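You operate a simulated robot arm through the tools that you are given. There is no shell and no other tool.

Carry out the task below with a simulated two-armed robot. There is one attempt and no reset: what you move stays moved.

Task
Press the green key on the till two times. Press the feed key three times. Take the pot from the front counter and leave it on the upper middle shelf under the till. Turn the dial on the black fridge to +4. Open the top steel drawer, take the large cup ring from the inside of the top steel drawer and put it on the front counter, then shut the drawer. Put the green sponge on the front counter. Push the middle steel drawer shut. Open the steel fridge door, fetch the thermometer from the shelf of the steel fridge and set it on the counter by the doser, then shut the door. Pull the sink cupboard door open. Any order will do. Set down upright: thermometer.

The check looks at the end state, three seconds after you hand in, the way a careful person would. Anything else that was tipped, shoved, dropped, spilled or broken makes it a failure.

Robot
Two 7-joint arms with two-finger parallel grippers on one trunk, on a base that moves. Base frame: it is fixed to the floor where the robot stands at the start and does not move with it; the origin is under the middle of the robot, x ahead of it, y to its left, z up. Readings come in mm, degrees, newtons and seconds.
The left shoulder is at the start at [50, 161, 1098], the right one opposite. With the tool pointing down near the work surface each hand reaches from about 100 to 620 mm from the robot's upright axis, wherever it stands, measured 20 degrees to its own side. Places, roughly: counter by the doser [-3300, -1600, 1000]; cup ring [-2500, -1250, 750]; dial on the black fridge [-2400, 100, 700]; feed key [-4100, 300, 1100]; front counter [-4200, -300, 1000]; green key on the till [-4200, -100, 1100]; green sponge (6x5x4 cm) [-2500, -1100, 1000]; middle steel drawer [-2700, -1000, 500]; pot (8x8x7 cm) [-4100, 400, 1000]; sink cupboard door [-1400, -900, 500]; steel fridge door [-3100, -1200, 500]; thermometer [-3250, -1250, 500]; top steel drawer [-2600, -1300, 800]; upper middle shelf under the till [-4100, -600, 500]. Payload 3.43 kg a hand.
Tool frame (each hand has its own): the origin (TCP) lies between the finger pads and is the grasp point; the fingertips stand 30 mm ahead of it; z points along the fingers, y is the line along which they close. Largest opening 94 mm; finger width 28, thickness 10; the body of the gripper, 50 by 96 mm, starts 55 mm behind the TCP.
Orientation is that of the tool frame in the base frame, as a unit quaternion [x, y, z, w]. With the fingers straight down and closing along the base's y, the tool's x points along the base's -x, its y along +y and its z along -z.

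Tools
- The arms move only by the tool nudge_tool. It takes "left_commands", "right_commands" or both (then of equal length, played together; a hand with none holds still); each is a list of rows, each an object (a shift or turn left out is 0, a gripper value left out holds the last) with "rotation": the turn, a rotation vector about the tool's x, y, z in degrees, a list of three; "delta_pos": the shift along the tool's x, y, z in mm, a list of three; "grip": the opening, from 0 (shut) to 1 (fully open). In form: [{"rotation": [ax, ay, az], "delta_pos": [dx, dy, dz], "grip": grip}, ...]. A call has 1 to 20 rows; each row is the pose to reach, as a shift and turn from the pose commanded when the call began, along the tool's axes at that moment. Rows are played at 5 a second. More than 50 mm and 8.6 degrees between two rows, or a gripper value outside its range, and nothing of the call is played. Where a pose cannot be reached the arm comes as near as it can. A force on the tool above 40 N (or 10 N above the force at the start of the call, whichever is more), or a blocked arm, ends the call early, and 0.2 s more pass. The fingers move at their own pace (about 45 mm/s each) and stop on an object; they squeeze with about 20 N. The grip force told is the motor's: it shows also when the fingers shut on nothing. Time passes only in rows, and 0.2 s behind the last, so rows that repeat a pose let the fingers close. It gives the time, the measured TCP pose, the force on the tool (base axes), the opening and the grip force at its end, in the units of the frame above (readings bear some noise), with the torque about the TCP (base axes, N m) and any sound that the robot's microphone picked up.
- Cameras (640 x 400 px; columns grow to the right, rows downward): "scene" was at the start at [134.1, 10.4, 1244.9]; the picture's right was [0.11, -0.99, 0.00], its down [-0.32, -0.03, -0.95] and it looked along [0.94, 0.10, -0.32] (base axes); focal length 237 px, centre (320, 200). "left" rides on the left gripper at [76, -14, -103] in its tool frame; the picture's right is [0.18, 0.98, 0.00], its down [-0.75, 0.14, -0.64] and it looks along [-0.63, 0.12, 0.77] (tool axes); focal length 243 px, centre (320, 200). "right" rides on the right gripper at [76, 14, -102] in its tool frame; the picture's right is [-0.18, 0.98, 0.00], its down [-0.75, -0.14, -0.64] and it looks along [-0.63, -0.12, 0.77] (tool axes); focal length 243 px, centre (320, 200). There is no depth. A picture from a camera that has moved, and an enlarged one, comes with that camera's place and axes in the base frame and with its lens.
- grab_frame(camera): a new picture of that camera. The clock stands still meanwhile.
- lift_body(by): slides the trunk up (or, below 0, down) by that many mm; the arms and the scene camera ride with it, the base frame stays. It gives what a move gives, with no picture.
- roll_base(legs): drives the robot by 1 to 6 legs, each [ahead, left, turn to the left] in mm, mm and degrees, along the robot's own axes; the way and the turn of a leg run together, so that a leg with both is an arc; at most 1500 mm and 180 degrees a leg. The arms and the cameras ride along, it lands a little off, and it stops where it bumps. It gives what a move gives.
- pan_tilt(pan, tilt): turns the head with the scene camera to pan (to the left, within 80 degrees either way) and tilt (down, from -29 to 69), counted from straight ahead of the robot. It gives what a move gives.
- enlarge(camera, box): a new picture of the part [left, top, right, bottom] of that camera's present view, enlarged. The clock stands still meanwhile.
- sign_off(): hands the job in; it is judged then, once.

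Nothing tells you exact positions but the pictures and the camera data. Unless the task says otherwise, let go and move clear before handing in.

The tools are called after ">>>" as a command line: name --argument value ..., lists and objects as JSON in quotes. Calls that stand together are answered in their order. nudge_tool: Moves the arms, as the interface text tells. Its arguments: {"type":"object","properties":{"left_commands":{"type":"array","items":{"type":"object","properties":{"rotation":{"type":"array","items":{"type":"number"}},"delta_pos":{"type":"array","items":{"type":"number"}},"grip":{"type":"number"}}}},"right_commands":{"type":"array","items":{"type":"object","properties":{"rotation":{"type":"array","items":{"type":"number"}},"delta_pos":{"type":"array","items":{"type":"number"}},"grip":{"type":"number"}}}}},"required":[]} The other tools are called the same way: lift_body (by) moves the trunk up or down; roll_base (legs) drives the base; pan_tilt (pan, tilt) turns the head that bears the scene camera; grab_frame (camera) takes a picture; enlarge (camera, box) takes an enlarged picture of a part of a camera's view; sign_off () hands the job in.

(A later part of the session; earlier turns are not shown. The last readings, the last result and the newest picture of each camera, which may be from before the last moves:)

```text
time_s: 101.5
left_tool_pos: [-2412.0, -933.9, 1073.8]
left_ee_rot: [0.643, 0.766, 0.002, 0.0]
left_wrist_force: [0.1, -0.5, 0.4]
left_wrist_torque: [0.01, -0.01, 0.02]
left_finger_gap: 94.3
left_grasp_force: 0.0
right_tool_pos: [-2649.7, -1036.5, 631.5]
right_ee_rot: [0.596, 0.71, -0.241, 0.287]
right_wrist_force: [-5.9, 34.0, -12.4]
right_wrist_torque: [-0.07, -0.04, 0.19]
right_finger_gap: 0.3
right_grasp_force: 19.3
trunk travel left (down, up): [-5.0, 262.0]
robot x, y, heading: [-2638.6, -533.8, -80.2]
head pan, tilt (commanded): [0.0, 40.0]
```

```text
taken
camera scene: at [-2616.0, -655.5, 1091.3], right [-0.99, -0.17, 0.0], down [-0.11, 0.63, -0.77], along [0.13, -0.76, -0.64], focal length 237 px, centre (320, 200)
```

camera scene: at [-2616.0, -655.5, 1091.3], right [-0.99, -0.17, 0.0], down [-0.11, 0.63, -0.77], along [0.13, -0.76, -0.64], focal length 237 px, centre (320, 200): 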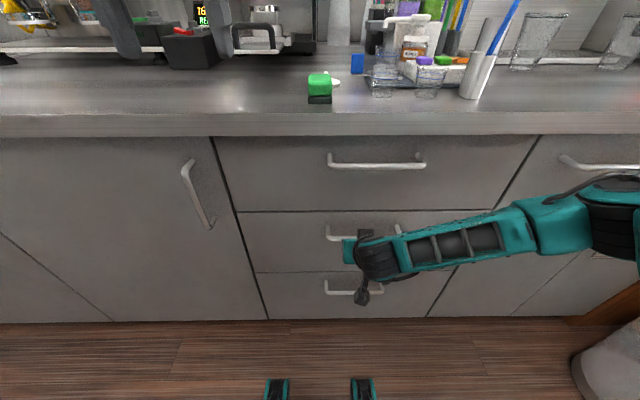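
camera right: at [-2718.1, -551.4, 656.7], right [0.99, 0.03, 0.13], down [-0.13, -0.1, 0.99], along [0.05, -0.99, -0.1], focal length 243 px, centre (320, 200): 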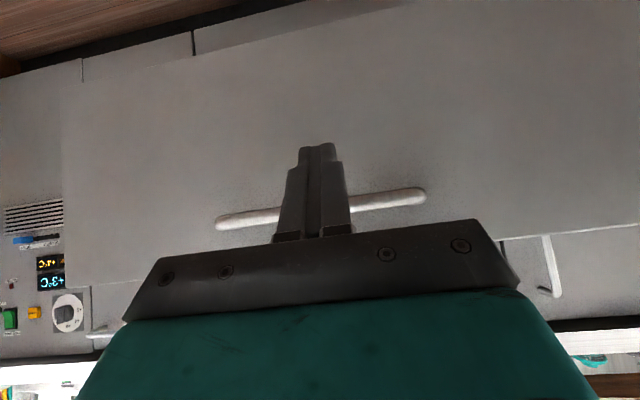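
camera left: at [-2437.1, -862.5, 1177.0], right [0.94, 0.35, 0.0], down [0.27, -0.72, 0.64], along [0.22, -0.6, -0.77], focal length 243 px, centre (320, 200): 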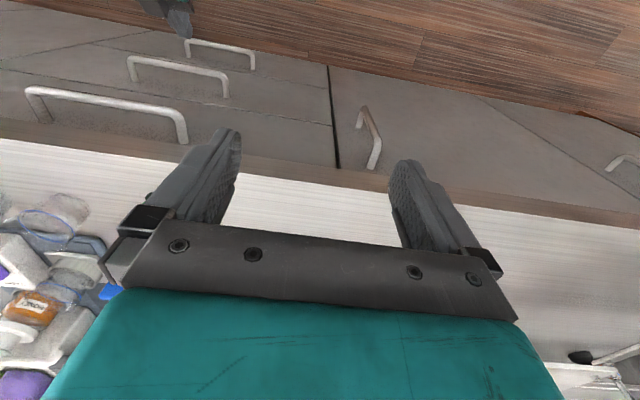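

The middle drawer is firmly shut (contact at its closed plane). Now I'll back off and re-orient the right hand — level it and roll it 90° — to grip the top drawer's horizontal handle bar.

>>> roll_base --legs '[[-150, 0, 0]]'

>>> nudge_tool --right_commands '[{"delta_pos": [-10, 0, -20], "rotation": [0, -6, 0], "grip": 0.3}, {"delta_pos": [-30, 0, -45], "rotation": [0, -12, 0], "grip": 0.6}, {"delta_pos": [-60, 0, -75], "rotation": [0, -18, 0]}, {"delta_pos": [-90, 0, -105], "rotation": [0, -24, 0]}, {"delta_pos": [-120, 0, -135], "rotation": [0, -30, 0]}, {"delta_pos": [-150, 0, -160], "rotation": [0, -30, 0]}, {"delta_pos": [-170, 0, -170], "rotation": [0, -30, 0]}, {"delta_pos": [-170, 0, -170], "rotation": [0, -30, 0]}]'

>>> grab_frame --camera "scene"

```text
time_s: 102.9
left_tool_pos: [-2434.0, -788.3, 1074.6]
left_ee_rot: [0.643, 0.766, 0.001, -0.001]
left_wrist_force: [-0.8, -0.3, -0.5]
left_wrist_torque: [-0.02, 0.01, 0.0]
left_finger_gap: 93.8
left_grasp_force: 0.0
right_tool_pos: [-2673.2, -897.2, 639.4]
right_ee_rot: [0.596, 0.706, -0.247, 0.292]
right_wrist_force: [0.0, -0.3, 0.2]
right_wrist_torque: [0.01, 0.04, -0.01]
right_finger_gap: 0.0
right_grasp_force: 19.9
trunk travel left (down, up): [-5.0, 262.0]
robot x, y, heading: [-2661.4, -392.1, -80.3]
head pan, tilt (commanded): [0.0, 40.0]
```

```text
time_s: 104.7
left_tool_pos: [-2435.2, -788.6, 1074.4]
left_ee_rot: [0.643, 0.766, 0.0, -0.002]
left_wrist_force: [0.4, -0.6, 0.3]
left_wrist_torque: [-0.01, -0.01, -0.02]
left_finger_gap: 93.9
left_grasp_force: 0.0
right_tool_pos: [-2671.1, -898.1, 877.4]
right_ee_rot: [0.512, 0.606, -0.392, 0.465]
right_wrist_force: [0.6, 0.5, -1.0]
right_wrist_torque: [-0.02, -0.01, 0.0]
right_finger_gap: 56.4
right_grasp_force: 0.1
trunk travel left (down, up): [-5.0, 262.0]
robot x, y, heading: [-2665.0, -387.5, -80.1]
head pan, tilt (commanded): [0.0, 40.0]
```

```text
taken
camera scene: at [-2640.2, -510.7, 1091.4], right [-0.99, -0.17, 0.0], down [-0.11, 0.63, -0.77], along [0.13, -0.76, -0.64], focal length 237 px, centre (320, 200)
```

scene: 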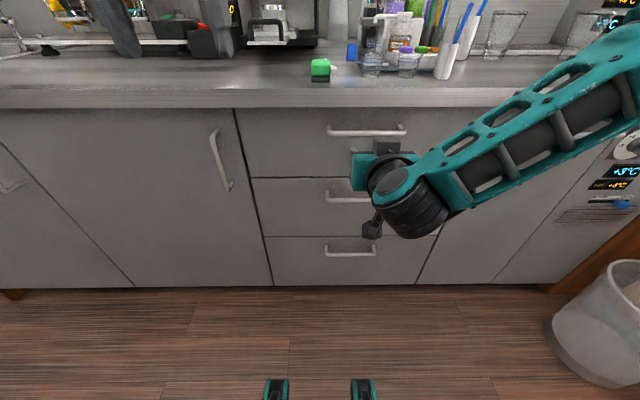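

Hand level is reached at the handle's height. Now roll it 90° so the fingers close vertically.

>>> nudge_tool --right_commands '[{"rotation": [0, 0, 8]}, {"rotation": [0, 0, 16]}, {"rotation": [0, 0, 24]}, {"rotation": [0, 0, 32]}, {"rotation": [0, 0, 40]}, {"rotation": [0, 0, 48]}, {"rotation": [0, 0, 56]}, {"rotation": [0, 0, 64]}, {"rotation": [0, 0, 72]}, {"rotation": [0, 0, 80]}, {"rotation": [0, 0, 88]}, {"rotation": [0, 0, 90]}]'

>>> grab_frame --camera "scene"

>>> grab_frame --camera "right"

```text
time_s: 107.3
left_tool_pos: [-2434.9, -788.9, 1075.1]
left_ee_rot: [0.643, 0.766, 0.0, -0.002]
left_wrist_force: [-0.2, 0.2, -1.1]
left_wrist_torque: [-0.01, 0.01, -0.03]
left_finger_gap: 94.1
left_grasp_force: 0.1
right_tool_pos: [-2674.4, -897.4, 878.1]
right_ee_rot: [0.791, 0.067, 0.051, 0.606]
right_wrist_force: [0.8, 0.0, -0.3]
right_wrist_torque: [0.01, -0.03, 0.04]
right_finger_gap: 56.2
right_grasp_force: 0.0
trunk travel left (down, up): [-5.0, 262.0]
robot x, y, heading: [-2667.3, -388.7, -80.0]
head pan, tilt (commanded): [0.0, 40.0]
```

```text
taken
camera scene: at [-2640.3, -510.7, 1091.4], right [-0.99, -0.17, 0.0], down [-0.11, 0.63, -0.77], along [0.13, -0.76, -0.64], focal length 237 px, centre (320, 200)
```

scene: 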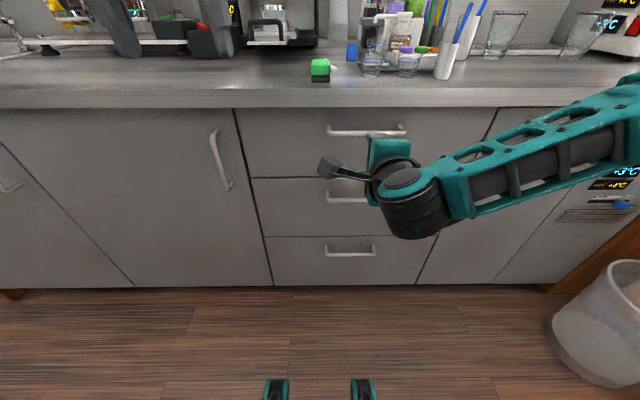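

```text
taken
camera right: at [-2614.1, -791.3, 918.9], right [-0.14, -0.28, 0.95], down [-0.85, 0.52, 0.03], along [-0.5, -0.81, -0.31], focal length 243 px, centre (320, 200)
```

right: 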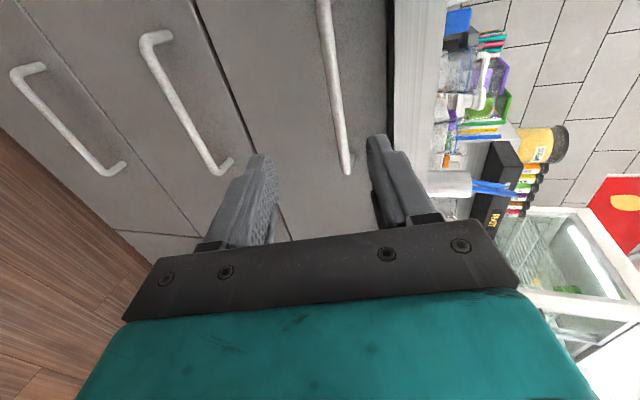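

Rolled. I'll zoom on the handle in both cameras to fix its height and depth before gripping.

>>> enlarge --camera "right" --box '[240, 0, 440, 200]'

>>> enlarge --camera "scene" --box '[300, 90, 440, 190]'

>>> enlarge --camera "left" --box '[0, 40, 320, 240]'

```text
2.00 times, centred on (340, 100) of right
camera zoom: at [-2614.1, -791.3, 918.9], right [-0.14, -0.28, 0.95], down [-0.85, 0.52, 0.03], along [-0.5, -0.81, -0.31], focal length 485 px, centre (280, 400)
```

zoom: 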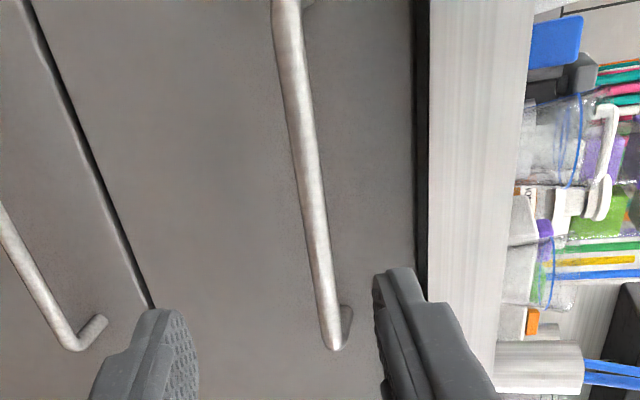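

```text
4.00 times, centred on (370, 140) of scene
camera zoom: at [-2640.3, -510.7, 1091.4], right [-0.99, -0.17, 0.0], down [-0.11, 0.63, -0.77], along [0.13, -0.76, -0.64], focal length 949 px, centre (120, 440)
```

zoom: 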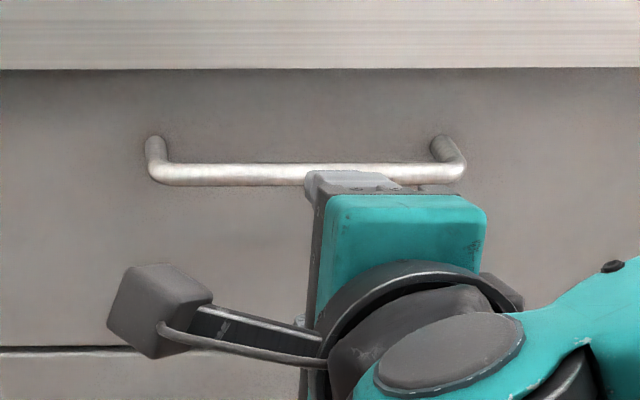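

```text
2.00 times, centred on (160, 140) of left
camera zoom: at [-2461.2, -716.0, 1177.0], right [0.94, 0.35, 0.0], down [0.27, -0.72, 0.64], along [0.23, -0.6, -0.77], focal length 485 px, centre (640, 320)
```

zoom: 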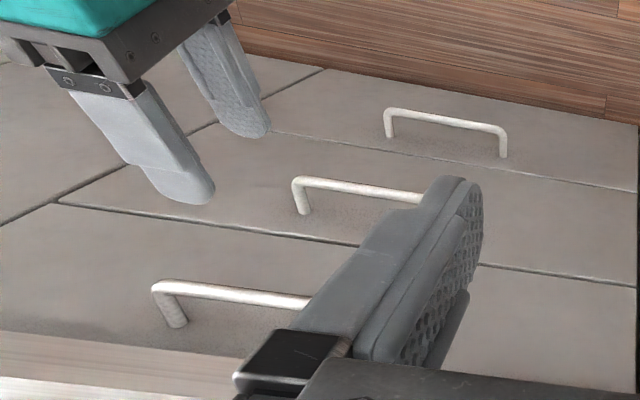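

Three views agree: handle bar centre at about (-2658, -1061, 852), 187 mm long. I'll advance to just short of it and check alignment.

>>> nudge_tool --right_commands '[{"delta_pos": [0, 4, 38], "grip": 0.5}, {"delta_pos": [0, 9, 76]}, {"delta_pos": [0.5, 13, 112]}, {"delta_pos": [0.5, 13, 112]}]'

>>> grab_frame --camera "right"

>>> enlarge --camera "left" --box '[0, 40, 320, 240]'

```text
time_s: 108.3
left_tool_pos: [-2433.9, -787.8, 1073.6]
left_ee_rot: [0.643, 0.766, 0.001, -0.002]
left_wrist_force: [-0.7, -0.8, 0.0]
left_wrist_torque: [-0.04, 0.01, -0.02]
left_finger_gap: 94.2
left_grasp_force: 0.0
right_tool_pos: [-2650.9, -1007.5, 861.8]
right_ee_rot: [0.791, 0.068, 0.052, 0.606]
right_wrist_force: [0.3, -0.6, 0.3]
right_wrist_torque: [0.0, -0.05, 0.01]
right_finger_gap: 46.9
right_grasp_force: 0.0
trunk travel left (down, up): [-5.0, 262.0]
robot x, y, heading: [-2664.6, -386.3, -80.0]
head pan, tilt (commanded): [0.0, 40.0]
```

```text
taken
camera right: at [-2591.3, -901.6, 902.0], right [-0.14, -0.28, 0.95], down [-0.85, 0.52, 0.03], along [-0.5, -0.81, -0.31], focal length 243 px, centre (320, 200)
```

right: 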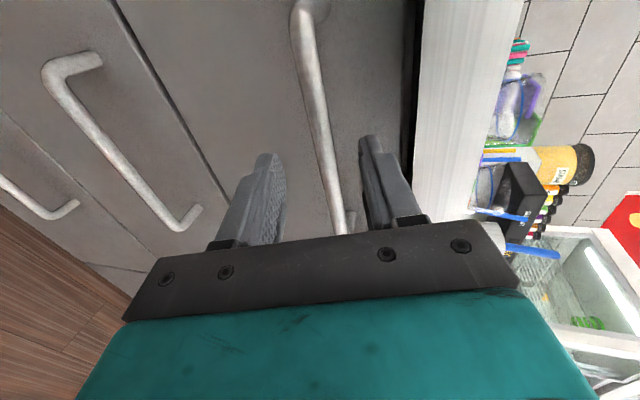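

```text
2.00 times, centred on (160, 140) of left
camera zoom: at [-2461.2, -716.0, 1177.0], right [0.94, 0.35, 0.0], down [0.27, -0.72, 0.64], along [0.23, -0.6, -0.77], focal length 485 px, centre (640, 320)
```

zoom: 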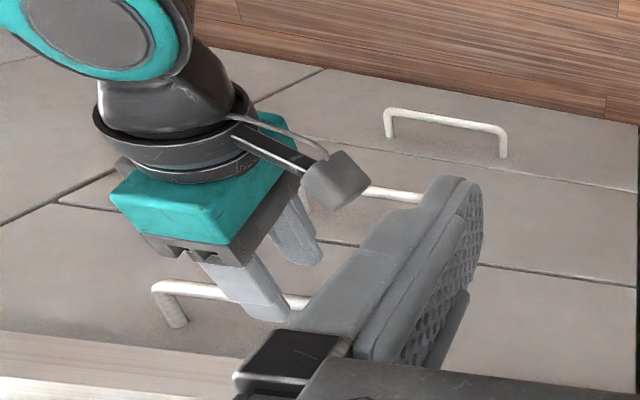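

The bar lies between the two fingers. I'll advance the last 41 mm and close on it.

>>> nudge_tool --right_commands '[{"delta_pos": [0, 1.5, 15]}, {"delta_pos": [0.3, 3, 30]}, {"delta_pos": [0.5, 4, 41]}, {"delta_pos": [0.5, 4, 41]}]'

>>> grab_frame --camera "right"

```text
time_s: 109.3
left_tool_pos: [-2435.0, -789.3, 1074.0]
left_ee_rot: [0.642, 0.766, 0.001, -0.002]
left_wrist_force: [0.0, 0.3, 0.6]
left_wrist_torque: [0.01, 0.0, 0.03]
left_finger_gap: 94.1
left_grasp_force: 0.0
right_tool_pos: [-2647.3, -1048.3, 853.6]
right_ee_rot: [0.791, 0.067, 0.051, 0.606]
right_wrist_force: [0.5, 0.0, 0.3]
right_wrist_torque: [0.03, 0.02, -0.01]
right_finger_gap: 47.2
right_grasp_force: 0.1
trunk travel left (down, up): [-5.0, 262.0]
robot x, y, heading: [-2661.3, -388.8, -80.2]
head pan, tilt (commanded): [0.0, 40.0]
```

```text
taken
camera right: at [-2587.1, -941.0, 894.9], right [-0.14, -0.28, 0.95], down [-0.85, 0.52, 0.03], along [-0.5, -0.81, -0.31], focal length 243 px, centre (320, 200)
```

right: 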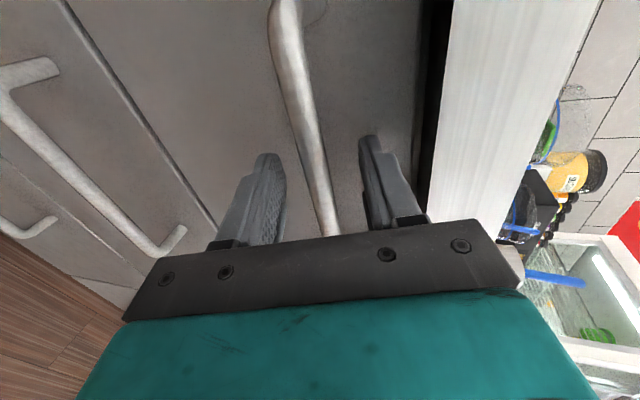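

Bar is between the fingers; closing.

>>> nudge_tool --right_commands '[{"grip": 0.35}, {"grip": 0.2}, {"grip": 0.1}, {"grip": 0}, {"grip": 0}]'

>>> grab_frame --camera "right"

```text
time_s: 110.5
left_tool_pos: [-2434.7, -788.8, 1075.0]
left_ee_rot: [0.643, 0.766, 0.001, -0.002]
left_wrist_force: [-0.1, 0.2, 0.4]
left_wrist_torque: [-0.02, -0.03, 0.06]
left_finger_gap: 94.1
left_grasp_force: 0.1
right_tool_pos: [-2648.2, -1046.5, 854.8]
right_ee_rot: [0.791, 0.068, 0.051, 0.606]
right_wrist_force: [-2.5, 7.1, -2.2]
right_wrist_torque: [-0.11, 0.53, 0.35]
right_finger_gap: 13.7
right_grasp_force: 45.1
trunk travel left (down, up): [-5.0, 262.0]
robot x, y, heading: [-2663.6, -387.3, -80.3]
head pan, tilt (commanded): [0.0, 40.0]
```

```text
taken
camera right: at [-2587.2, -940.1, 894.7], right [-0.14, -0.28, 0.95], down [-0.85, 0.52, 0.03], along [-0.5, -0.81, -0.31], focal length 243 px, centre (320, 200)
```

right: 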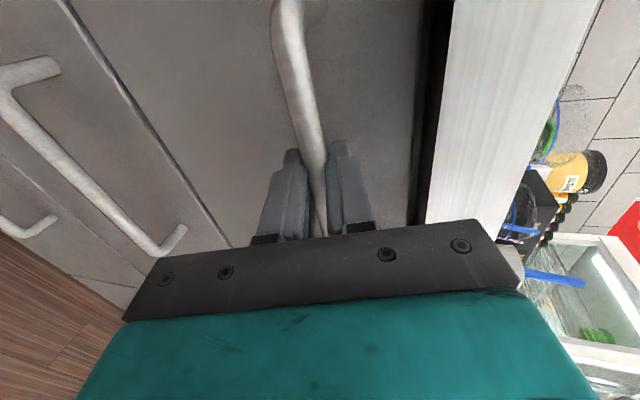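

Handle gripped (13.7 mm). I'll pull the drawer open by driving the base straight back.

>>> roll_base --legs '[[-160, 0, 0]]'

>>> grab_frame --camera "scene"

```text
time_s: 111.9
left_tool_pos: [-2461.5, -631.3, 1073.3]
left_ee_rot: [0.642, 0.767, 0.002, -0.002]
left_wrist_force: [0.6, -0.1, 0.0]
left_wrist_torque: [-0.01, 0.0, 0.01]
left_finger_gap: 94.0
left_grasp_force: 0.2
right_tool_pos: [-2676.5, -891.4, 855.1]
right_ee_rot: [0.791, 0.065, 0.051, 0.607]
right_wrist_force: [-9.1, -3.9, -3.1]
right_wrist_torque: [-0.11, 0.65, 0.85]
right_finger_gap: 13.7
right_grasp_force: 44.8
trunk travel left (down, up): [-5.0, 262.0]
robot x, y, heading: [-2689.3, -231.8, -80.0]
head pan, tilt (commanded): [0.0, 40.0]
```

```text
taken
camera scene: at [-2668.0, -353.3, 1091.4], right [-0.99, -0.17, 0.0], down [-0.11, 0.63, -0.77], along [0.13, -0.75, -0.64], focal length 237 px, centre (320, 200)
```

scene: 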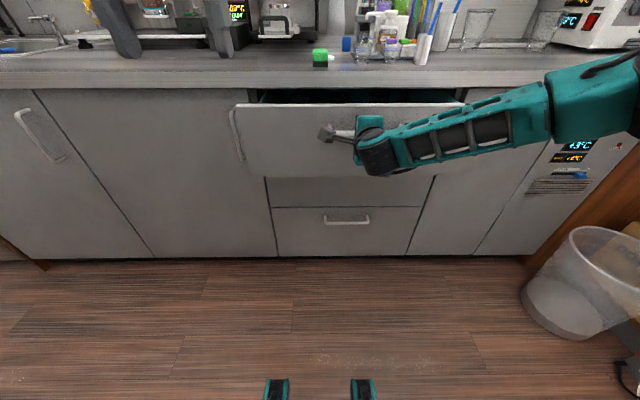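

The drawer slides. I'll pull another ~130 mm with the arm.

>>> nudge_tool --right_commands '[{"delta_pos": [0, -8.4, -31]}, {"delta_pos": [0, -17, -63]}, {"delta_pos": [0, -25.4, -94]}, {"delta_pos": [0, -34, -125]}, {"delta_pos": [0, -34, -125]}]'

>>> grab_frame --camera "scene"

>>> grab_frame --camera "left"

```text
time_s: 113.1
left_tool_pos: [-2461.9, -631.5, 1073.7]
left_ee_rot: [0.642, 0.767, 0.001, -0.002]
left_wrist_force: [0.6, -0.7, -0.2]
left_wrist_torque: [0.03, -0.01, 0.03]
left_finger_gap: 93.9
left_grasp_force: 0.0
right_tool_pos: [-2699.3, -763.4, 854.0]
right_ee_rot: [0.791, 0.065, 0.05, 0.606]
right_wrist_force: [-9.4, -2.8, -3.5]
right_wrist_torque: [-0.13, 0.68, 0.65]
right_finger_gap: 13.7
right_grasp_force: 45.1
trunk travel left (down, up): [-5.0, 262.0]
robot x, y, heading: [-2691.7, -233.9, -80.1]
head pan, tilt (commanded): [0.0, 40.0]
```

```text
taken
camera scene: at [-2668.0, -353.4, 1091.3], right [-0.99, -0.17, 0.0], down [-0.11, 0.63, -0.77], along [0.13, -0.75, -0.64], focal length 237 px, centre (320, 200)
```

scene: 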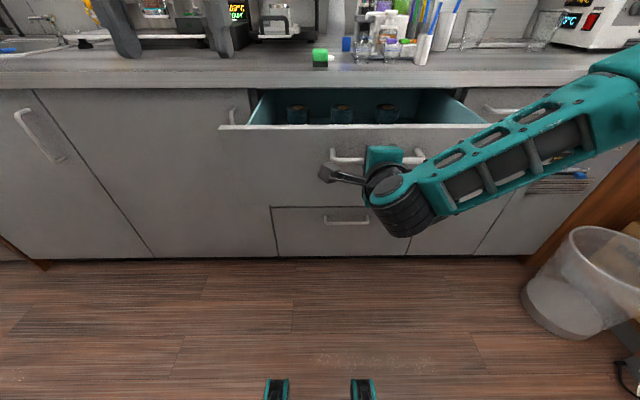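

```text
taken
camera left: at [-2489.1, -558.8, 1176.8], right [0.94, 0.35, 0.0], down [0.27, -0.72, 0.64], along [0.23, -0.6, -0.77], focal length 243 px, centre (320, 200)
```

left: 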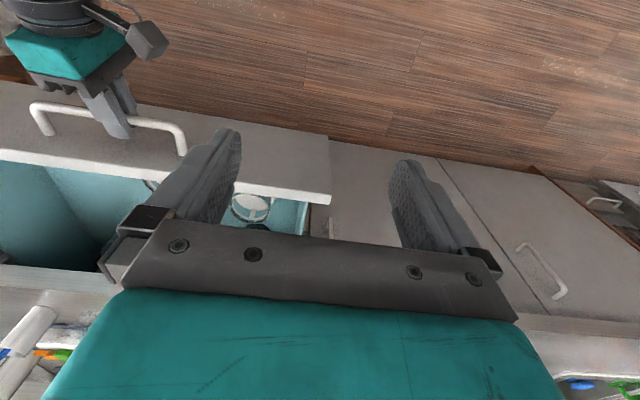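

The drawer is about 290 mm open; some round things stand inside. I'll release the handle, move the right hand clear, and raise the trunk for a look in.

>>> nudge_tool --right_commands '[{"grip": 0.2}, {"grip": 0.5}, {"delta_pos": [0, -5, -20]}, {"delta_pos": [0, -12, -45]}, {"delta_pos": [0, -20, -75]}, {"delta_pos": [0, -27, -100]}]'

>>> lift_body --by 250

>>> pan_tilt --pan 0 --tilt 50

>>> grab_frame --camera "scene"

>>> grab_frame --camera "left"

```text
time_s: 114.5
left_tool_pos: [-2461.9, -630.9, 1074.6]
left_ee_rot: [0.642, 0.767, 0.001, -0.001]
left_wrist_force: [1.0, 0.2, -0.8]
left_wrist_torque: [-0.02, 0.01, -0.01]
left_finger_gap: 94.0
left_grasp_force: 0.0
right_tool_pos: [-2715.2, -659.3, 853.1]
right_ee_rot: [0.791, 0.066, 0.05, 0.606]
right_wrist_force: [0.1, 0.5, 0.1]
right_wrist_torque: [0.02, 0.0, -0.03]
right_finger_gap: 47.4
right_grasp_force: 0.0
trunk travel left (down, up): [-5.0, 262.0]
robot x, y, heading: [-2691.2, -229.7, -80.1]
head pan, tilt (commanded): [0.0, 40.0]
```

```text
time_s: 117.1
left_tool_pos: [-2461.1, -631.2, 1324.1]
left_ee_rot: [0.642, 0.767, 0.001, -0.002]
left_wrist_force: [0.0, -0.2, 0.0]
left_wrist_torque: [0.02, -0.02, 0.01]
left_finger_gap: 93.7
left_grasp_force: 0.0
right_tool_pos: [-2714.4, -660.9, 1102.4]
right_ee_rot: [0.791, 0.066, 0.05, 0.607]
right_wrist_force: [0.3, -1.0, 0.1]
right_wrist_torque: [0.01, 0.02, -0.01]
right_finger_gap: 47.0
right_grasp_force: 0.0
trunk travel left (down, up): [-255.0, 12.0]
robot x, y, heading: [-2688.6, -230.0, -80.0]
head pan, tilt (commanded): [0.0, 40.0]
```

```text
time_s: 117.8
left_tool_pos: [-2460.7, -631.2, 1324.5]
left_ee_rot: [0.642, 0.766, 0.0, -0.002]
left_wrist_force: [0.7, -0.4, -0.4]
left_wrist_torque: [0.0, 0.02, -0.01]
left_finger_gap: 93.9
left_grasp_force: 0.1
right_tool_pos: [-2714.2, -660.7, 1101.2]
right_ee_rot: [0.79, 0.065, 0.051, 0.607]
right_wrist_force: [-0.1, -0.5, 0.3]
right_wrist_torque: [0.01, -0.02, -0.02]
right_finger_gap: 47.0
right_grasp_force: 0.0
trunk travel left (down, up): [-255.0, 12.0]
robot x, y, heading: [-2691.1, -228.3, -80.0]
head pan, tilt (commanded): [0.0, 50.0]
```

```text
taken
camera scene: at [-2668.8, -345.0, 1327.3], right [-0.99, -0.17, 0.0], down [-0.13, 0.75, -0.64], along [0.11, -0.63, -0.77], focal length 237 px, centre (320, 200)
```

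scene: 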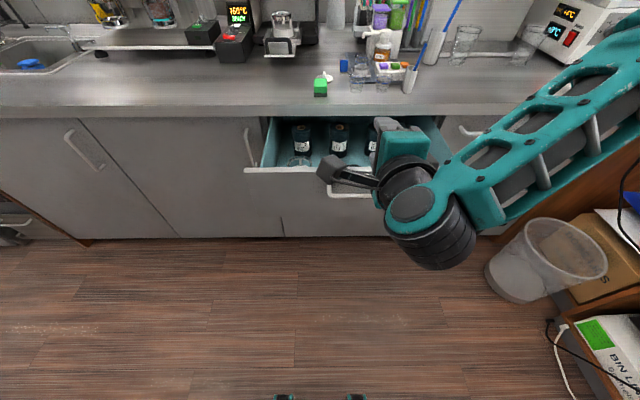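

```text
taken
camera left: at [-2488.4, -558.2, 1426.9], right [0.94, 0.35, 0.0], down [0.27, -0.72, 0.64], along [0.23, -0.6, -0.77], focal length 243 px, centre (320, 200)
```

left: 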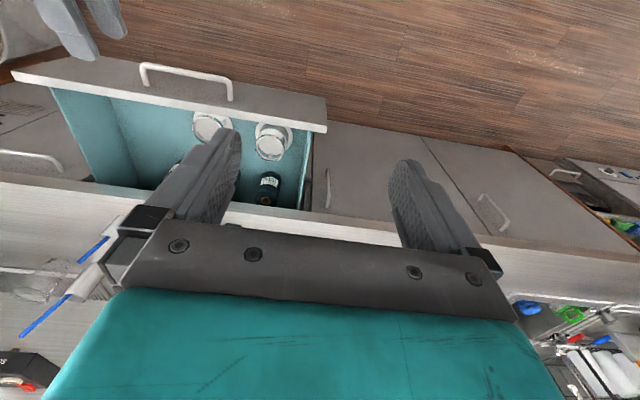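

Two ring-like things sit near the drawer's front with small bottles behind. I'll zoom in to tell the large ring from the others.

>>> enlarge --camera "left" --box '[40, 40, 340, 220]'

>>> enlarge --camera "scene" --box '[240, 70, 440, 210]'

```text
2.13 times, centred on (190, 130) of left
camera zoom: at [-2488.4, -558.2, 1426.9], right [0.94, 0.35, 0.0], down [0.27, -0.72, 0.64], along [0.23, -0.6, -0.77], focal length 518 px, centre (597, 349)
```

zoom: 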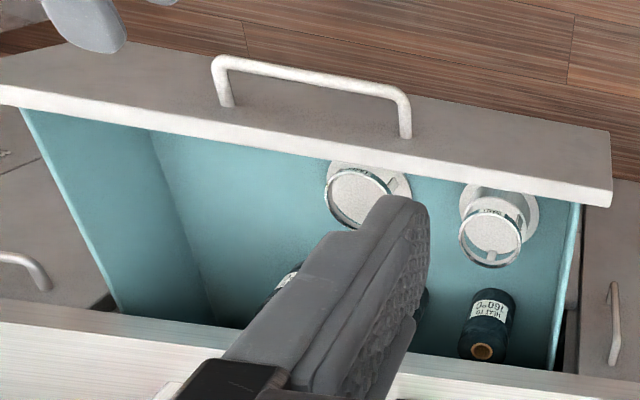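

```text
2.86 times, centred on (340, 140) of scene
camera zoom: at [-2668.8, -345.0, 1327.3], right [-0.99, -0.17, 0.0], down [-0.13, 0.75, -0.64], along [0.11, -0.63, -0.77], focal length 678 px, centre (263, 371)
```

zoom: 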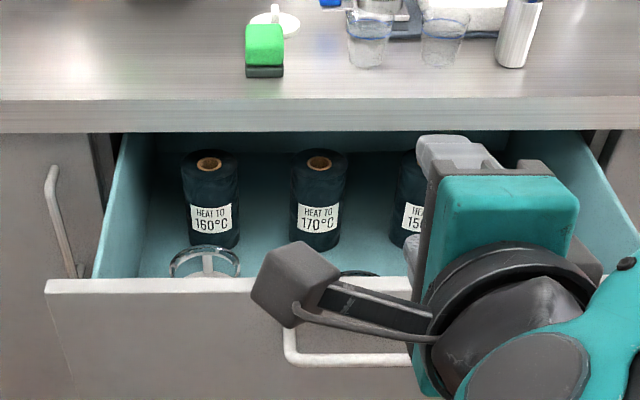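

I need a clear view to compare the rings. I'll bring the right hand back to its carrying pose (unroll, then point down).

>>> nudge_tool --right_commands '[{"delta_pos": [0, 10, 0], "rotation": [0, 0, -8.2]}, {"delta_pos": [0, 20, 0], "rotation": [0, 0, -16.4]}, {"delta_pos": [0, 30, 0], "rotation": [0, 0, -24.6]}, {"delta_pos": [0, 40, 0], "rotation": [0, 0, -32.8]}, {"delta_pos": [0, 50, 0], "rotation": [0, 0, -41]}, {"delta_pos": [0, 60, 0], "rotation": [0, 0, -49.2]}, {"delta_pos": [0, 70, 0], "rotation": [0, 0, -57.4]}, {"delta_pos": [0, 80, 0], "rotation": [0, 0, -65.6]}, {"delta_pos": [0, 90, 0], "rotation": [0, 0, -73.8]}, {"delta_pos": [0, 100, 0], "rotation": [0, 0, -82]}, {"delta_pos": [0, 110, 0], "rotation": [0, 0, -90]}]'

>>> nudge_tool --right_commands '[{"delta_pos": [-10, -10, 0], "rotation": [0, 8, 0]}, {"delta_pos": [-20, -20, 0], "rotation": [0, 16, 0]}, {"delta_pos": [-30, -30, 0], "rotation": [0, 24, 0]}, {"delta_pos": [-40, -40, 0], "rotation": [0, 32, 0]}, {"delta_pos": [-50, -50, 0], "rotation": [0, 40, 0]}, {"delta_pos": [-60, -60, 0], "rotation": [0, 48, 0]}, {"delta_pos": [-70, -70, 0], "rotation": [0, 56, 0]}, {"delta_pos": [-80, -80, 0], "rotation": [0, 64, 0]}, {"delta_pos": [-90, -90, 0], "rotation": [0, 72, 0]}, {"delta_pos": [-100, -95, 0], "rotation": [0, 75, 0], "grip": 1}, {"delta_pos": [-100, -95, 0], "rotation": [0, 75, 0]}]'

>>> pan_tilt --pan 10 --tilt 60

>>> grab_frame --camera "scene"

>>> grab_frame --camera "right"

```text
time_s: 120.2
left_tool_pos: [-2461.1, -630.3, 1323.0]
left_ee_rot: [0.642, 0.766, -0.001, -0.001]
left_wrist_force: [0.1, -0.7, 0.6]
left_wrist_torque: [0.0, 0.03, 0.0]
left_finger_gap: 94.1
left_grasp_force: 0.2
right_tool_pos: [-2710.5, -687.0, 1208.5]
right_ee_rot: [0.511, 0.606, -0.394, 0.464]
right_wrist_force: [0.3, -1.2, 0.9]
right_wrist_torque: [-0.02, 0.03, -0.01]
right_finger_gap: 46.9
right_grasp_force: 0.1
trunk travel left (down, up): [-255.0, 12.0]
robot x, y, heading: [-2692.4, -230.1, -80.3]
head pan, tilt (commanded): [0.0, 50.0]
```

```text
time_s: 122.6
left_tool_pos: [-2461.6, -630.3, 1324.3]
left_ee_rot: [0.643, 0.766, 0.001, -0.001]
left_wrist_force: [-0.1, -0.7, 0.3]
left_wrist_torque: [-0.01, 0.03, 0.0]
left_finger_gap: 94.1
left_grasp_force: 0.0
right_tool_pos: [-2799.8, -729.7, 1304.3]
right_ee_rot: [0.646, 0.763, 0.0, -0.001]
right_wrist_force: [0.3, 0.0, 0.0]
right_wrist_torque: [0.02, 0.02, -0.01]
right_finger_gap: 93.7
right_grasp_force: 0.0
trunk travel left (down, up): [-255.0, 12.0]
robot x, y, heading: [-2688.8, -230.5, -80.2]
head pan, tilt (commanded): [0.0, 50.0]
```

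```text
time_s: 123.3
left_tool_pos: [-2461.2, -630.5, 1324.6]
left_ee_rot: [0.642, 0.766, 0.0, -0.002]
left_wrist_force: [0.5, -0.2, 0.2]
left_wrist_torque: [-0.01, 0.02, 0.01]
left_finger_gap: 93.9
left_grasp_force: 0.0
right_tool_pos: [-2800.4, -729.6, 1304.6]
right_ee_rot: [0.646, 0.764, 0.0, -0.001]
right_wrist_force: [0.5, -0.3, 0.4]
right_wrist_torque: [0.04, -0.03, 0.02]
right_finger_gap: 93.7
right_grasp_force: 0.1
trunk travel left (down, up): [-255.0, 12.0]
robot x, y, heading: [-2692.3, -231.6, -80.6]
head pan, tilt (commanded): [10.0, 60.0]
```

```text
taken
camera scene: at [-2659.4, -331.9, 1314.7], right [-0.94, -0.34, 0.0], down [-0.29, 0.81, -0.5], along [0.17, -0.47, -0.87], focal length 237 px, centre (320, 200)
```

scene: 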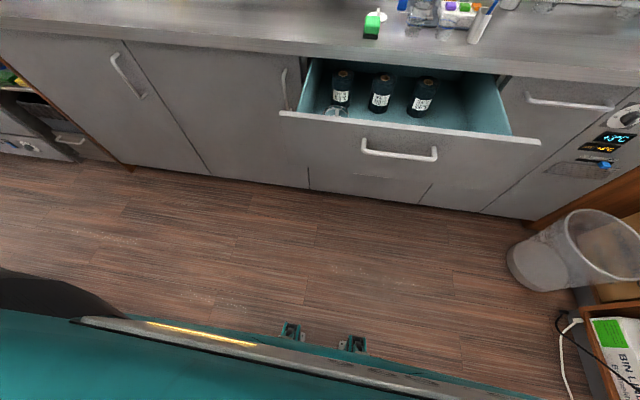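

```text
taken
camera right: at [-2797.1, -651.9, 1407.0], right [1.0, -0.02, 0.0], down [-0.01, -0.77, 0.64], along [-0.01, -0.64, -0.77], focal length 243 px, centre (320, 200)
```

right: 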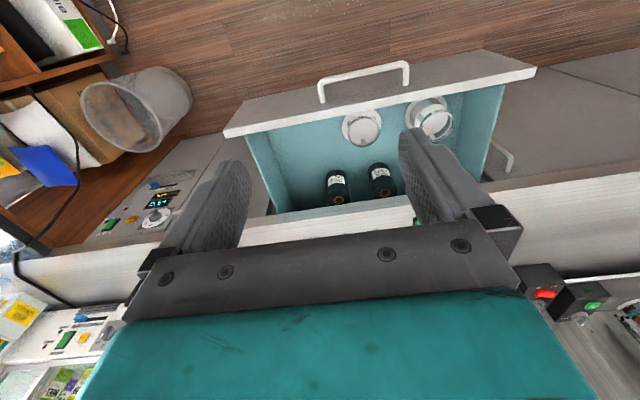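

The right wrist camera sees both rings; I'll zoom there.

>>> enlarge --camera "right" --box '[320, 80, 480, 180]'

>>> enlarge --camera "scene" --box '[280, 50, 520, 170]'

```text
4.00 times, centred on (400, 130) of right
camera zoom: at [-2797.1, -651.9, 1407.0], right [1.0, -0.02, 0.0], down [-0.01, -0.77, 0.64], along [-0.01, -0.64, -0.77], focal length 970 px, centre (0, 480)
```

zoom: 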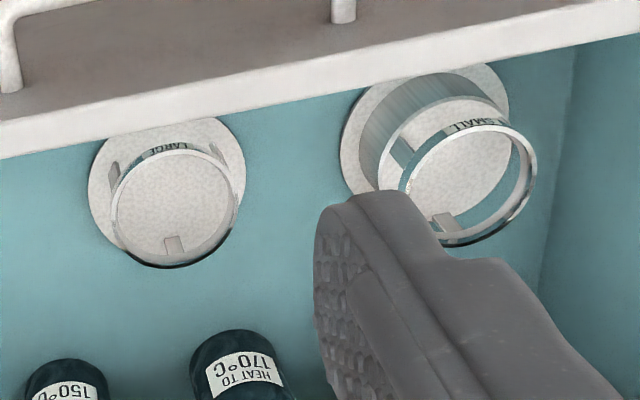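

```text
2.67 times, centred on (400, 110) of scene
camera zoom: at [-2659.4, -331.9, 1314.7], right [-0.94, -0.34, 0.0], down [-0.29, 0.81, -0.5], along [0.17, -0.47, -0.87], focal length 632 px, centre (107, 440)
```

zoom: 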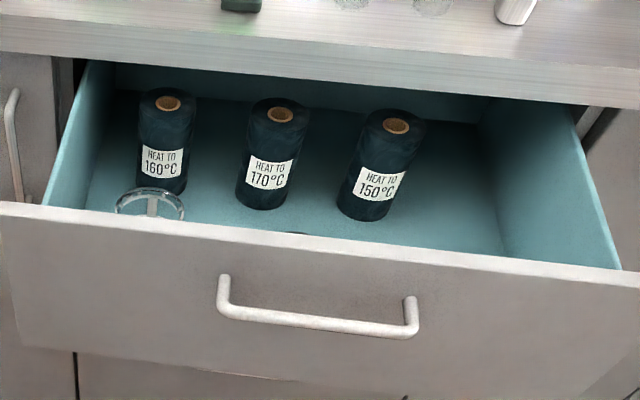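

The ring near the drawer's middle is labelled LARGE (the left one is SMALL). I'll drive a bit closer and bring the right hand above the LARGE ring for a close look.

>>> roll_base --legs '[[170, 0, 0]]'

>>> lift_body --by -150

>>> nudge_tool --right_commands '[{"delta_pos": [0, 40, 0]}, {"delta_pos": [0, 80, 0]}, {"delta_pos": [0, 80, 40]}, {"delta_pos": [0, 80, 80]}, {"delta_pos": [0, 80, 120]}, {"delta_pos": [0, 80, 120]}]'

>>> grab_frame --camera "right"

>>> grab_frame --camera "scene"

```text
time_s: 124.8
left_tool_pos: [-2433.2, -795.0, 1323.5]
left_ee_rot: [0.643, 0.766, 0.002, -0.003]
left_wrist_force: [-0.8, 0.3, 0.0]
left_wrist_torque: [0.02, 0.01, 0.03]
left_finger_gap: 94.3
left_grasp_force: 0.0
right_tool_pos: [-2771.2, -894.6, 1304.5]
right_ee_rot: [0.646, 0.763, 0.001, 0.0]
right_wrist_force: [0.5, -0.4, -0.1]
right_wrist_torque: [0.03, -0.01, -0.01]
right_finger_gap: 93.9
right_grasp_force: 0.0
trunk travel left (down, up): [-255.0, 12.0]
robot x, y, heading: [-2657.5, -393.2, -80.2]
head pan, tilt (commanded): [10.0, 60.0]
```

```text
time_s: 126.5
left_tool_pos: [-2433.1, -794.0, 1174.9]
left_ee_rot: [0.643, 0.766, 0.001, -0.002]
left_wrist_force: [1.2, 0.0, 0.2]
left_wrist_torque: [-0.02, 0.02, 0.0]
left_finger_gap: 94.0
left_grasp_force: 0.0
right_tool_pos: [-2771.3, -893.5, 1154.4]
right_ee_rot: [0.646, 0.764, 0.0, 0.0]
right_wrist_force: [0.0, -0.1, 0.8]
right_wrist_torque: [0.0, 0.05, -0.03]
right_finger_gap: 94.3
right_grasp_force: 0.0
trunk travel left (down, up): [-105.0, 162.0]
robot x, y, heading: [-2661.4, -396.0, -80.2]
head pan, tilt (commanded): [10.0, 60.0]
```

```text
time_s: 127.9
left_tool_pos: [-2433.1, -794.8, 1175.3]
left_ee_rot: [0.642, 0.766, 0.0, -0.003]
left_wrist_force: [0.2, -0.1, -0.5]
left_wrist_torque: [-0.02, 0.02, -0.01]
left_finger_gap: 94.0
left_grasp_force: 0.1
right_tool_pos: [-2690.4, -880.6, 1033.8]
right_ee_rot: [0.646, 0.763, -0.001, 0.0]
right_wrist_force: [-0.3, -0.1, 0.3]
right_wrist_torque: [-0.02, 0.05, 0.02]
right_finger_gap: 93.9
right_grasp_force: 0.0
trunk travel left (down, up): [-105.0, 162.0]
robot x, y, heading: [-2660.3, -396.7, -80.3]
head pan, tilt (commanded): [10.0, 60.0]
```

```text
taken
camera right: at [-2688.5, -803.0, 1136.1], right [1.0, -0.02, 0.0], down [-0.02, -0.77, 0.64], along [-0.01, -0.64, -0.77], focal length 243 px, centre (320, 200)
```

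right: 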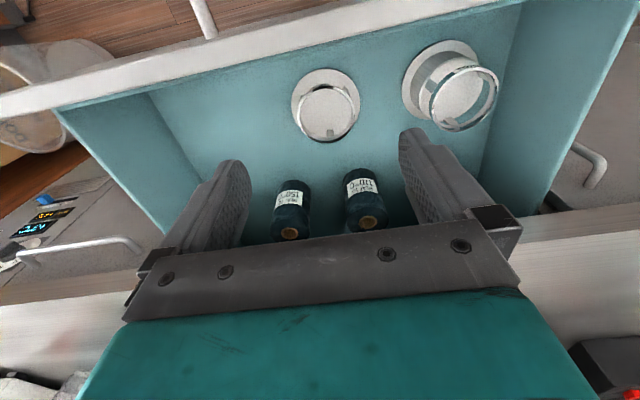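

```text
taken
camera scene: at [-2631.1, -496.1, 1164.7], right [-0.94, -0.34, 0.0], down [-0.29, 0.82, -0.5], along [0.17, -0.47, -0.87], focal length 237 px, centre (320, 200)
```

scene: 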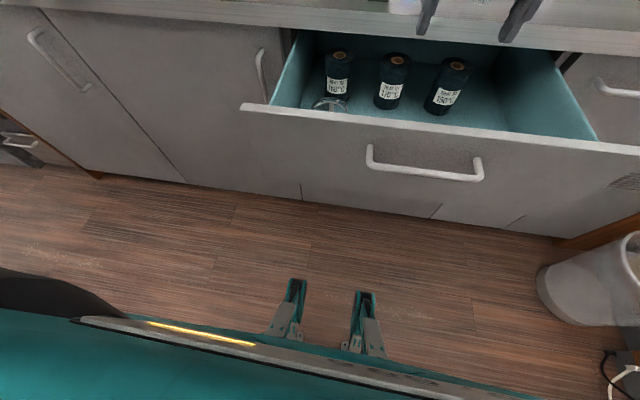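

>>> enlarge --camera "right" --box '[270, 40, 510, 160]'

>>> enlarge --camera "right" --box '[280, 60, 376, 150]'

```text
2.67 times, centred on (390, 100) of right
camera zoom: at [-2688.5, -803.0, 1136.1], right [1.0, -0.02, 0.0], down [-0.02, -0.77, 0.64], along [-0.01, -0.64, -0.77], focal length 647 px, centre (133, 467)
```

zoom: 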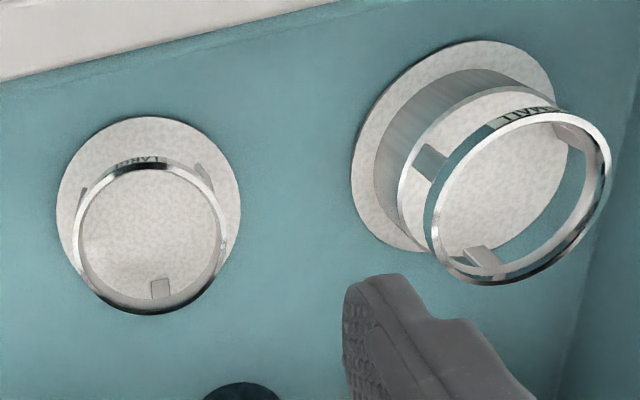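

```text
4.44 times, centred on (328, 105) of right
camera zoom: at [-2688.5, -803.0, 1136.1], right [1.0, -0.02, 0.0], down [-0.02, -0.77, 0.64], along [-0.01, -0.64, -0.77], focal length 1078 px, centre (284, 622)
```

zoom: 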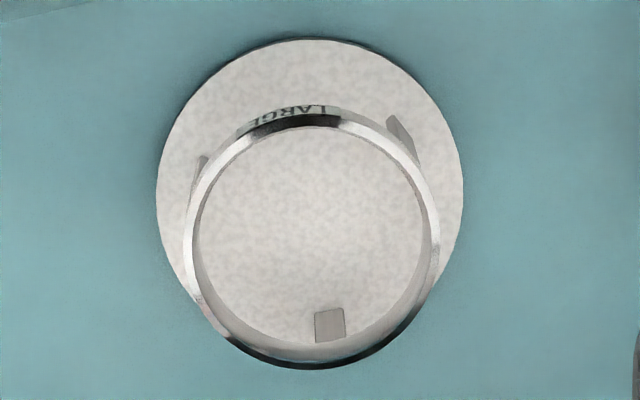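

The LARGE ring is a thin metal band (~84 mm across) at z≈780 on a light base disc, centre near (-2682, -934). I'll pinch its rim on the right side with one finger inside, one outside; first hover above it.

>>> nudge_tool --right_commands '[{"delta_pos": [-18, -14, 30], "grip": 0.55}, {"delta_pos": [-36, -28, 60]}, {"delta_pos": [-54, -42, 90]}, {"delta_pos": [-54, -42, 130]}, {"delta_pos": [-54, -42, 165]}, {"delta_pos": [-54, -42, 165]}]'

>>> grab_frame --camera "right"

>>> grab_frame --camera "left"

```text
time_s: 129.3
left_tool_pos: [-2433.5, -794.0, 1175.0]
left_ee_rot: [0.643, 0.766, 0.001, -0.002]
left_wrist_force: [-0.2, 0.3, -0.4]
left_wrist_torque: [-0.01, 0.03, 0.02]
left_finger_gap: 94.0
left_grasp_force: 0.0
right_tool_pos: [-2725.2, -939.4, 869.6]
right_ee_rot: [0.647, 0.763, 0.0, 0.001]
right_wrist_force: [0.3, 1.2, 0.3]
right_wrist_torque: [-0.01, -0.03, 0.04]
right_finger_gap: 51.9
right_grasp_force: 0.1
trunk travel left (down, up): [-105.0, 162.0]
robot x, y, heading: [-2661.2, -393.3, -80.5]
head pan, tilt (commanded): [10.0, 60.0]
```

```text
taken
camera right: at [-2723.0, -860.8, 973.0], right [1.0, -0.02, 0.0], down [-0.01, -0.77, 0.64], along [-0.01, -0.64, -0.77], focal length 243 px, centre (320, 200)
```

right: 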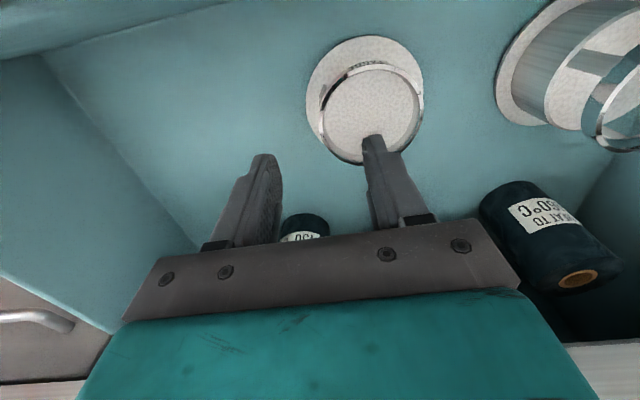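

```text
taken
camera left: at [-2460.2, -722.5, 1277.0], right [0.94, 0.35, 0.0], down [0.27, -0.72, 0.64], along [0.23, -0.6, -0.77], focal length 243 px, centre (320, 200)
```

left: 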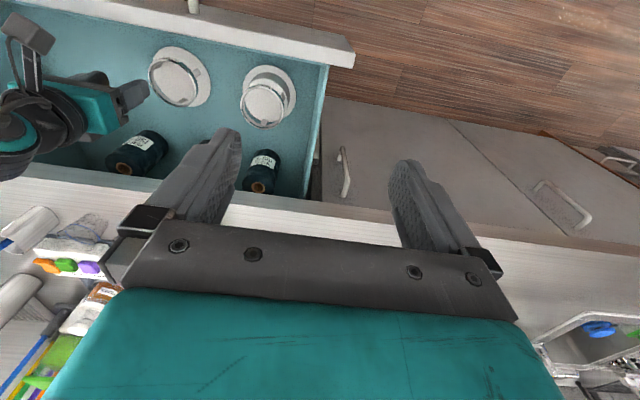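

Aligned: the rim's right side is midway between the fingers. Descending so that one finger enters the ring.

>>> nudge_tool --right_commands '[{"delta_pos": [2, 0, 25]}, {"delta_pos": [4, 0, 50]}, {"delta_pos": [4, 0, 66]}, {"delta_pos": [4, 0, 78]}, {"delta_pos": [4, 0, 78]}]'

>>> grab_frame --camera "right"

>>> enlarge --camera "left" --box '[0, 0, 320, 200]'

```text
time_s: 130.5
left_tool_pos: [-2434.1, -794.2, 1173.0]
left_ee_rot: [0.643, 0.766, 0.001, -0.001]
left_wrist_force: [-1.1, -0.8, -0.2]
left_wrist_torque: [0.02, 0.01, -0.02]
left_finger_gap: 93.8
left_grasp_force: 0.0
right_tool_pos: [-2726.0, -936.2, 791.3]
right_ee_rot: [0.646, 0.764, 0.0, -0.001]
right_wrist_force: [-0.1, -0.4, 0.5]
right_wrist_torque: [0.0, 0.02, 0.01]
right_finger_gap: 51.7
right_grasp_force: 0.0
trunk travel left (down, up): [-105.0, 162.0]
robot x, y, heading: [-2660.9, -393.0, -80.1]
head pan, tilt (commanded): [10.0, 60.0]
```

```text
taken
camera right: at [-2723.6, -859.0, 893.7], right [1.0, -0.02, 0.0], down [-0.01, -0.77, 0.64], along [-0.01, -0.64, -0.77], focal length 243 px, centre (320, 200)
```

right: 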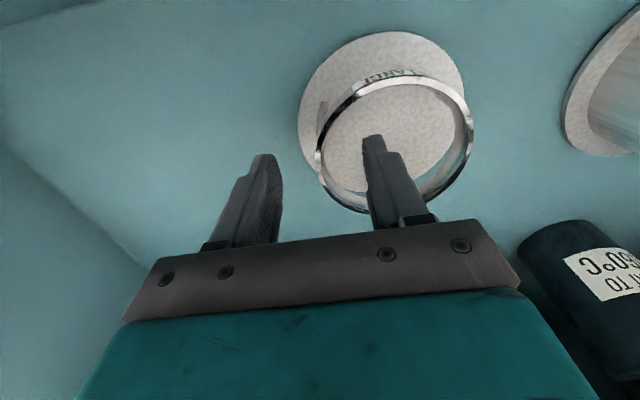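

```text
2.00 times, centred on (160, 100) of left
camera zoom: at [-2460.2, -722.3, 1276.9], right [0.94, 0.35, 0.0], down [0.27, -0.72, 0.64], along [0.23, -0.6, -0.77], focal length 485 px, centre (640, 400)
```

zoom: 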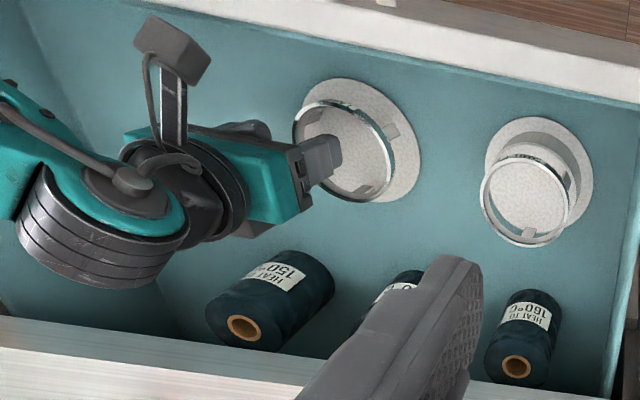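

The inner finger is inside the ring. I'll adjust slightly (6 mm toward me, 8 mm lower) and close on the rim.

>>> nudge_tool --right_commands '[{"delta_pos": [6, 0, 4]}, {"delta_pos": [6, 0, 8]}, {"delta_pos": [6, 0, 8], "grip": 0.35}, {"delta_pos": [6, 0, 8], "grip": 0.2}, {"delta_pos": [6, 0, 8], "grip": 0.1}, {"delta_pos": [6, 0, 8], "grip": 0}, {"delta_pos": [6, 0, 8], "grip": 0}]'

>>> grab_frame --camera "right"

```text
time_s: 132.1
left_tool_pos: [-2433.2, -794.4, 1174.3]
left_ee_rot: [0.642, 0.766, 0.001, -0.002]
left_wrist_force: [0.8, 1.5, 0.1]
left_wrist_torque: [-0.01, 0.0, -0.02]
left_finger_gap: 94.1
left_grasp_force: 0.1
right_tool_pos: [-2726.7, -931.3, 783.3]
right_ee_rot: [0.646, 0.763, 0.0, 0.0]
right_wrist_force: [0.0, -1.3, -0.3]
right_wrist_torque: [0.0, -0.06, -0.05]
right_finger_gap: 8.7
right_grasp_force: 19.6
trunk travel left (down, up): [-105.0, 162.0]
robot x, y, heading: [-2660.7, -392.7, -80.2]
head pan, tilt (commanded): [10.0, 60.0]
```

```text
taken
camera right: at [-2724.7, -854.3, 886.1], right [1.0, -0.02, 0.0], down [-0.01, -0.77, 0.64], along [-0.01, -0.64, -0.77], focal length 243 px, centre (320, 200)
```

right: 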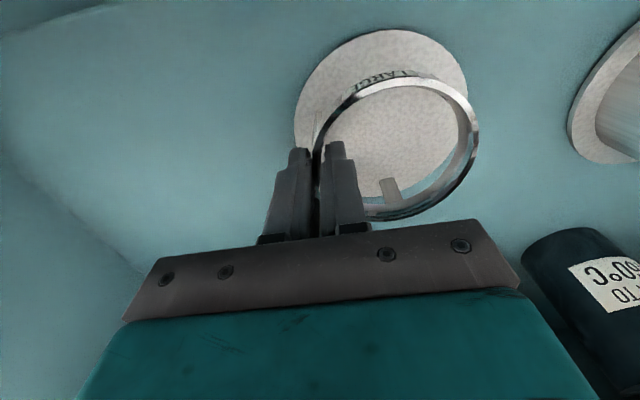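

The rim is between the fingers (gap 8.7 mm). I'll hold a moment more, then lift a little and check.

>>> nudge_tool --right_commands '[{"grip": 0}, {"grip": 0}, {"delta_pos": [0, 0, -15]}, {"delta_pos": [0, 0, -30]}, {"delta_pos": [0, 0, -50]}, {"delta_pos": [0, 0, -50]}]'

>>> grab_frame --camera "right"

>>> enlarge --camera "left" --box '[0, 0, 320, 200]'

```text
time_s: 133.5
left_tool_pos: [-2433.6, -794.1, 1174.1]
left_ee_rot: [0.643, 0.766, 0.001, -0.002]
left_wrist_force: [-0.7, -0.3, -0.2]
left_wrist_torque: [0.01, -0.01, -0.01]
left_finger_gap: 93.8
left_grasp_force: 0.0
right_tool_pos: [-2726.2, -931.6, 833.5]
right_ee_rot: [0.646, 0.763, 0.0, 0.0]
right_wrist_force: [0.8, 0.4, -2.2]
right_wrist_torque: [-0.03, 0.03, -0.01]
right_finger_gap: 8.7
right_grasp_force: 19.4
trunk travel left (down, up): [-105.0, 162.0]
robot x, y, heading: [-2661.7, -394.3, -80.1]
head pan, tilt (commanded): [10.0, 60.0]
```

```text
taken
camera right: at [-2723.6, -853.2, 936.2], right [1.0, -0.02, 0.0], down [-0.01, -0.77, 0.64], along [-0.01, -0.64, -0.77], focal length 243 px, centre (320, 200)
```

right: 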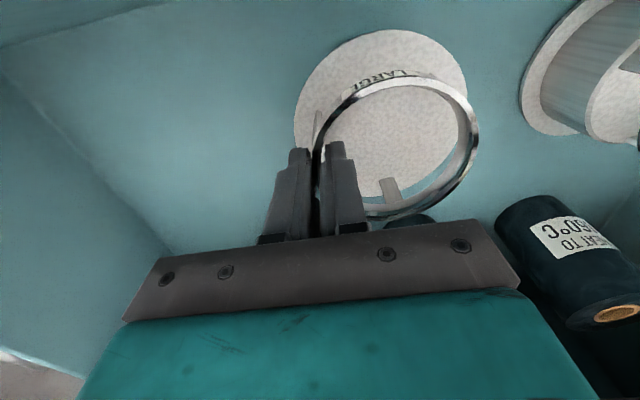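

```text
2.00 times, centred on (160, 100) of left
camera zoom: at [-2460.2, -722.7, 1276.9], right [0.94, 0.35, 0.0], down [0.27, -0.72, 0.64], along [0.23, -0.6, -0.77], focal length 485 px, centre (640, 400)
```

zoom: 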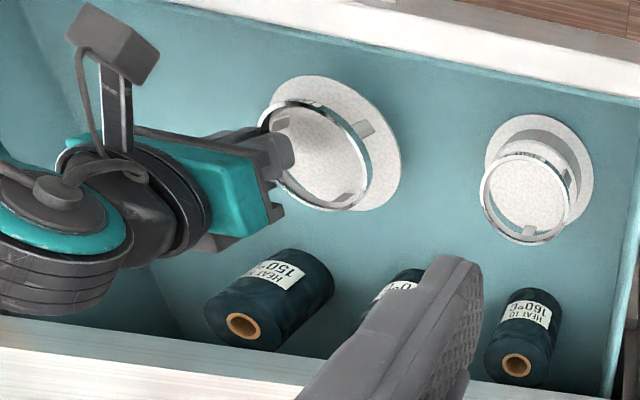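

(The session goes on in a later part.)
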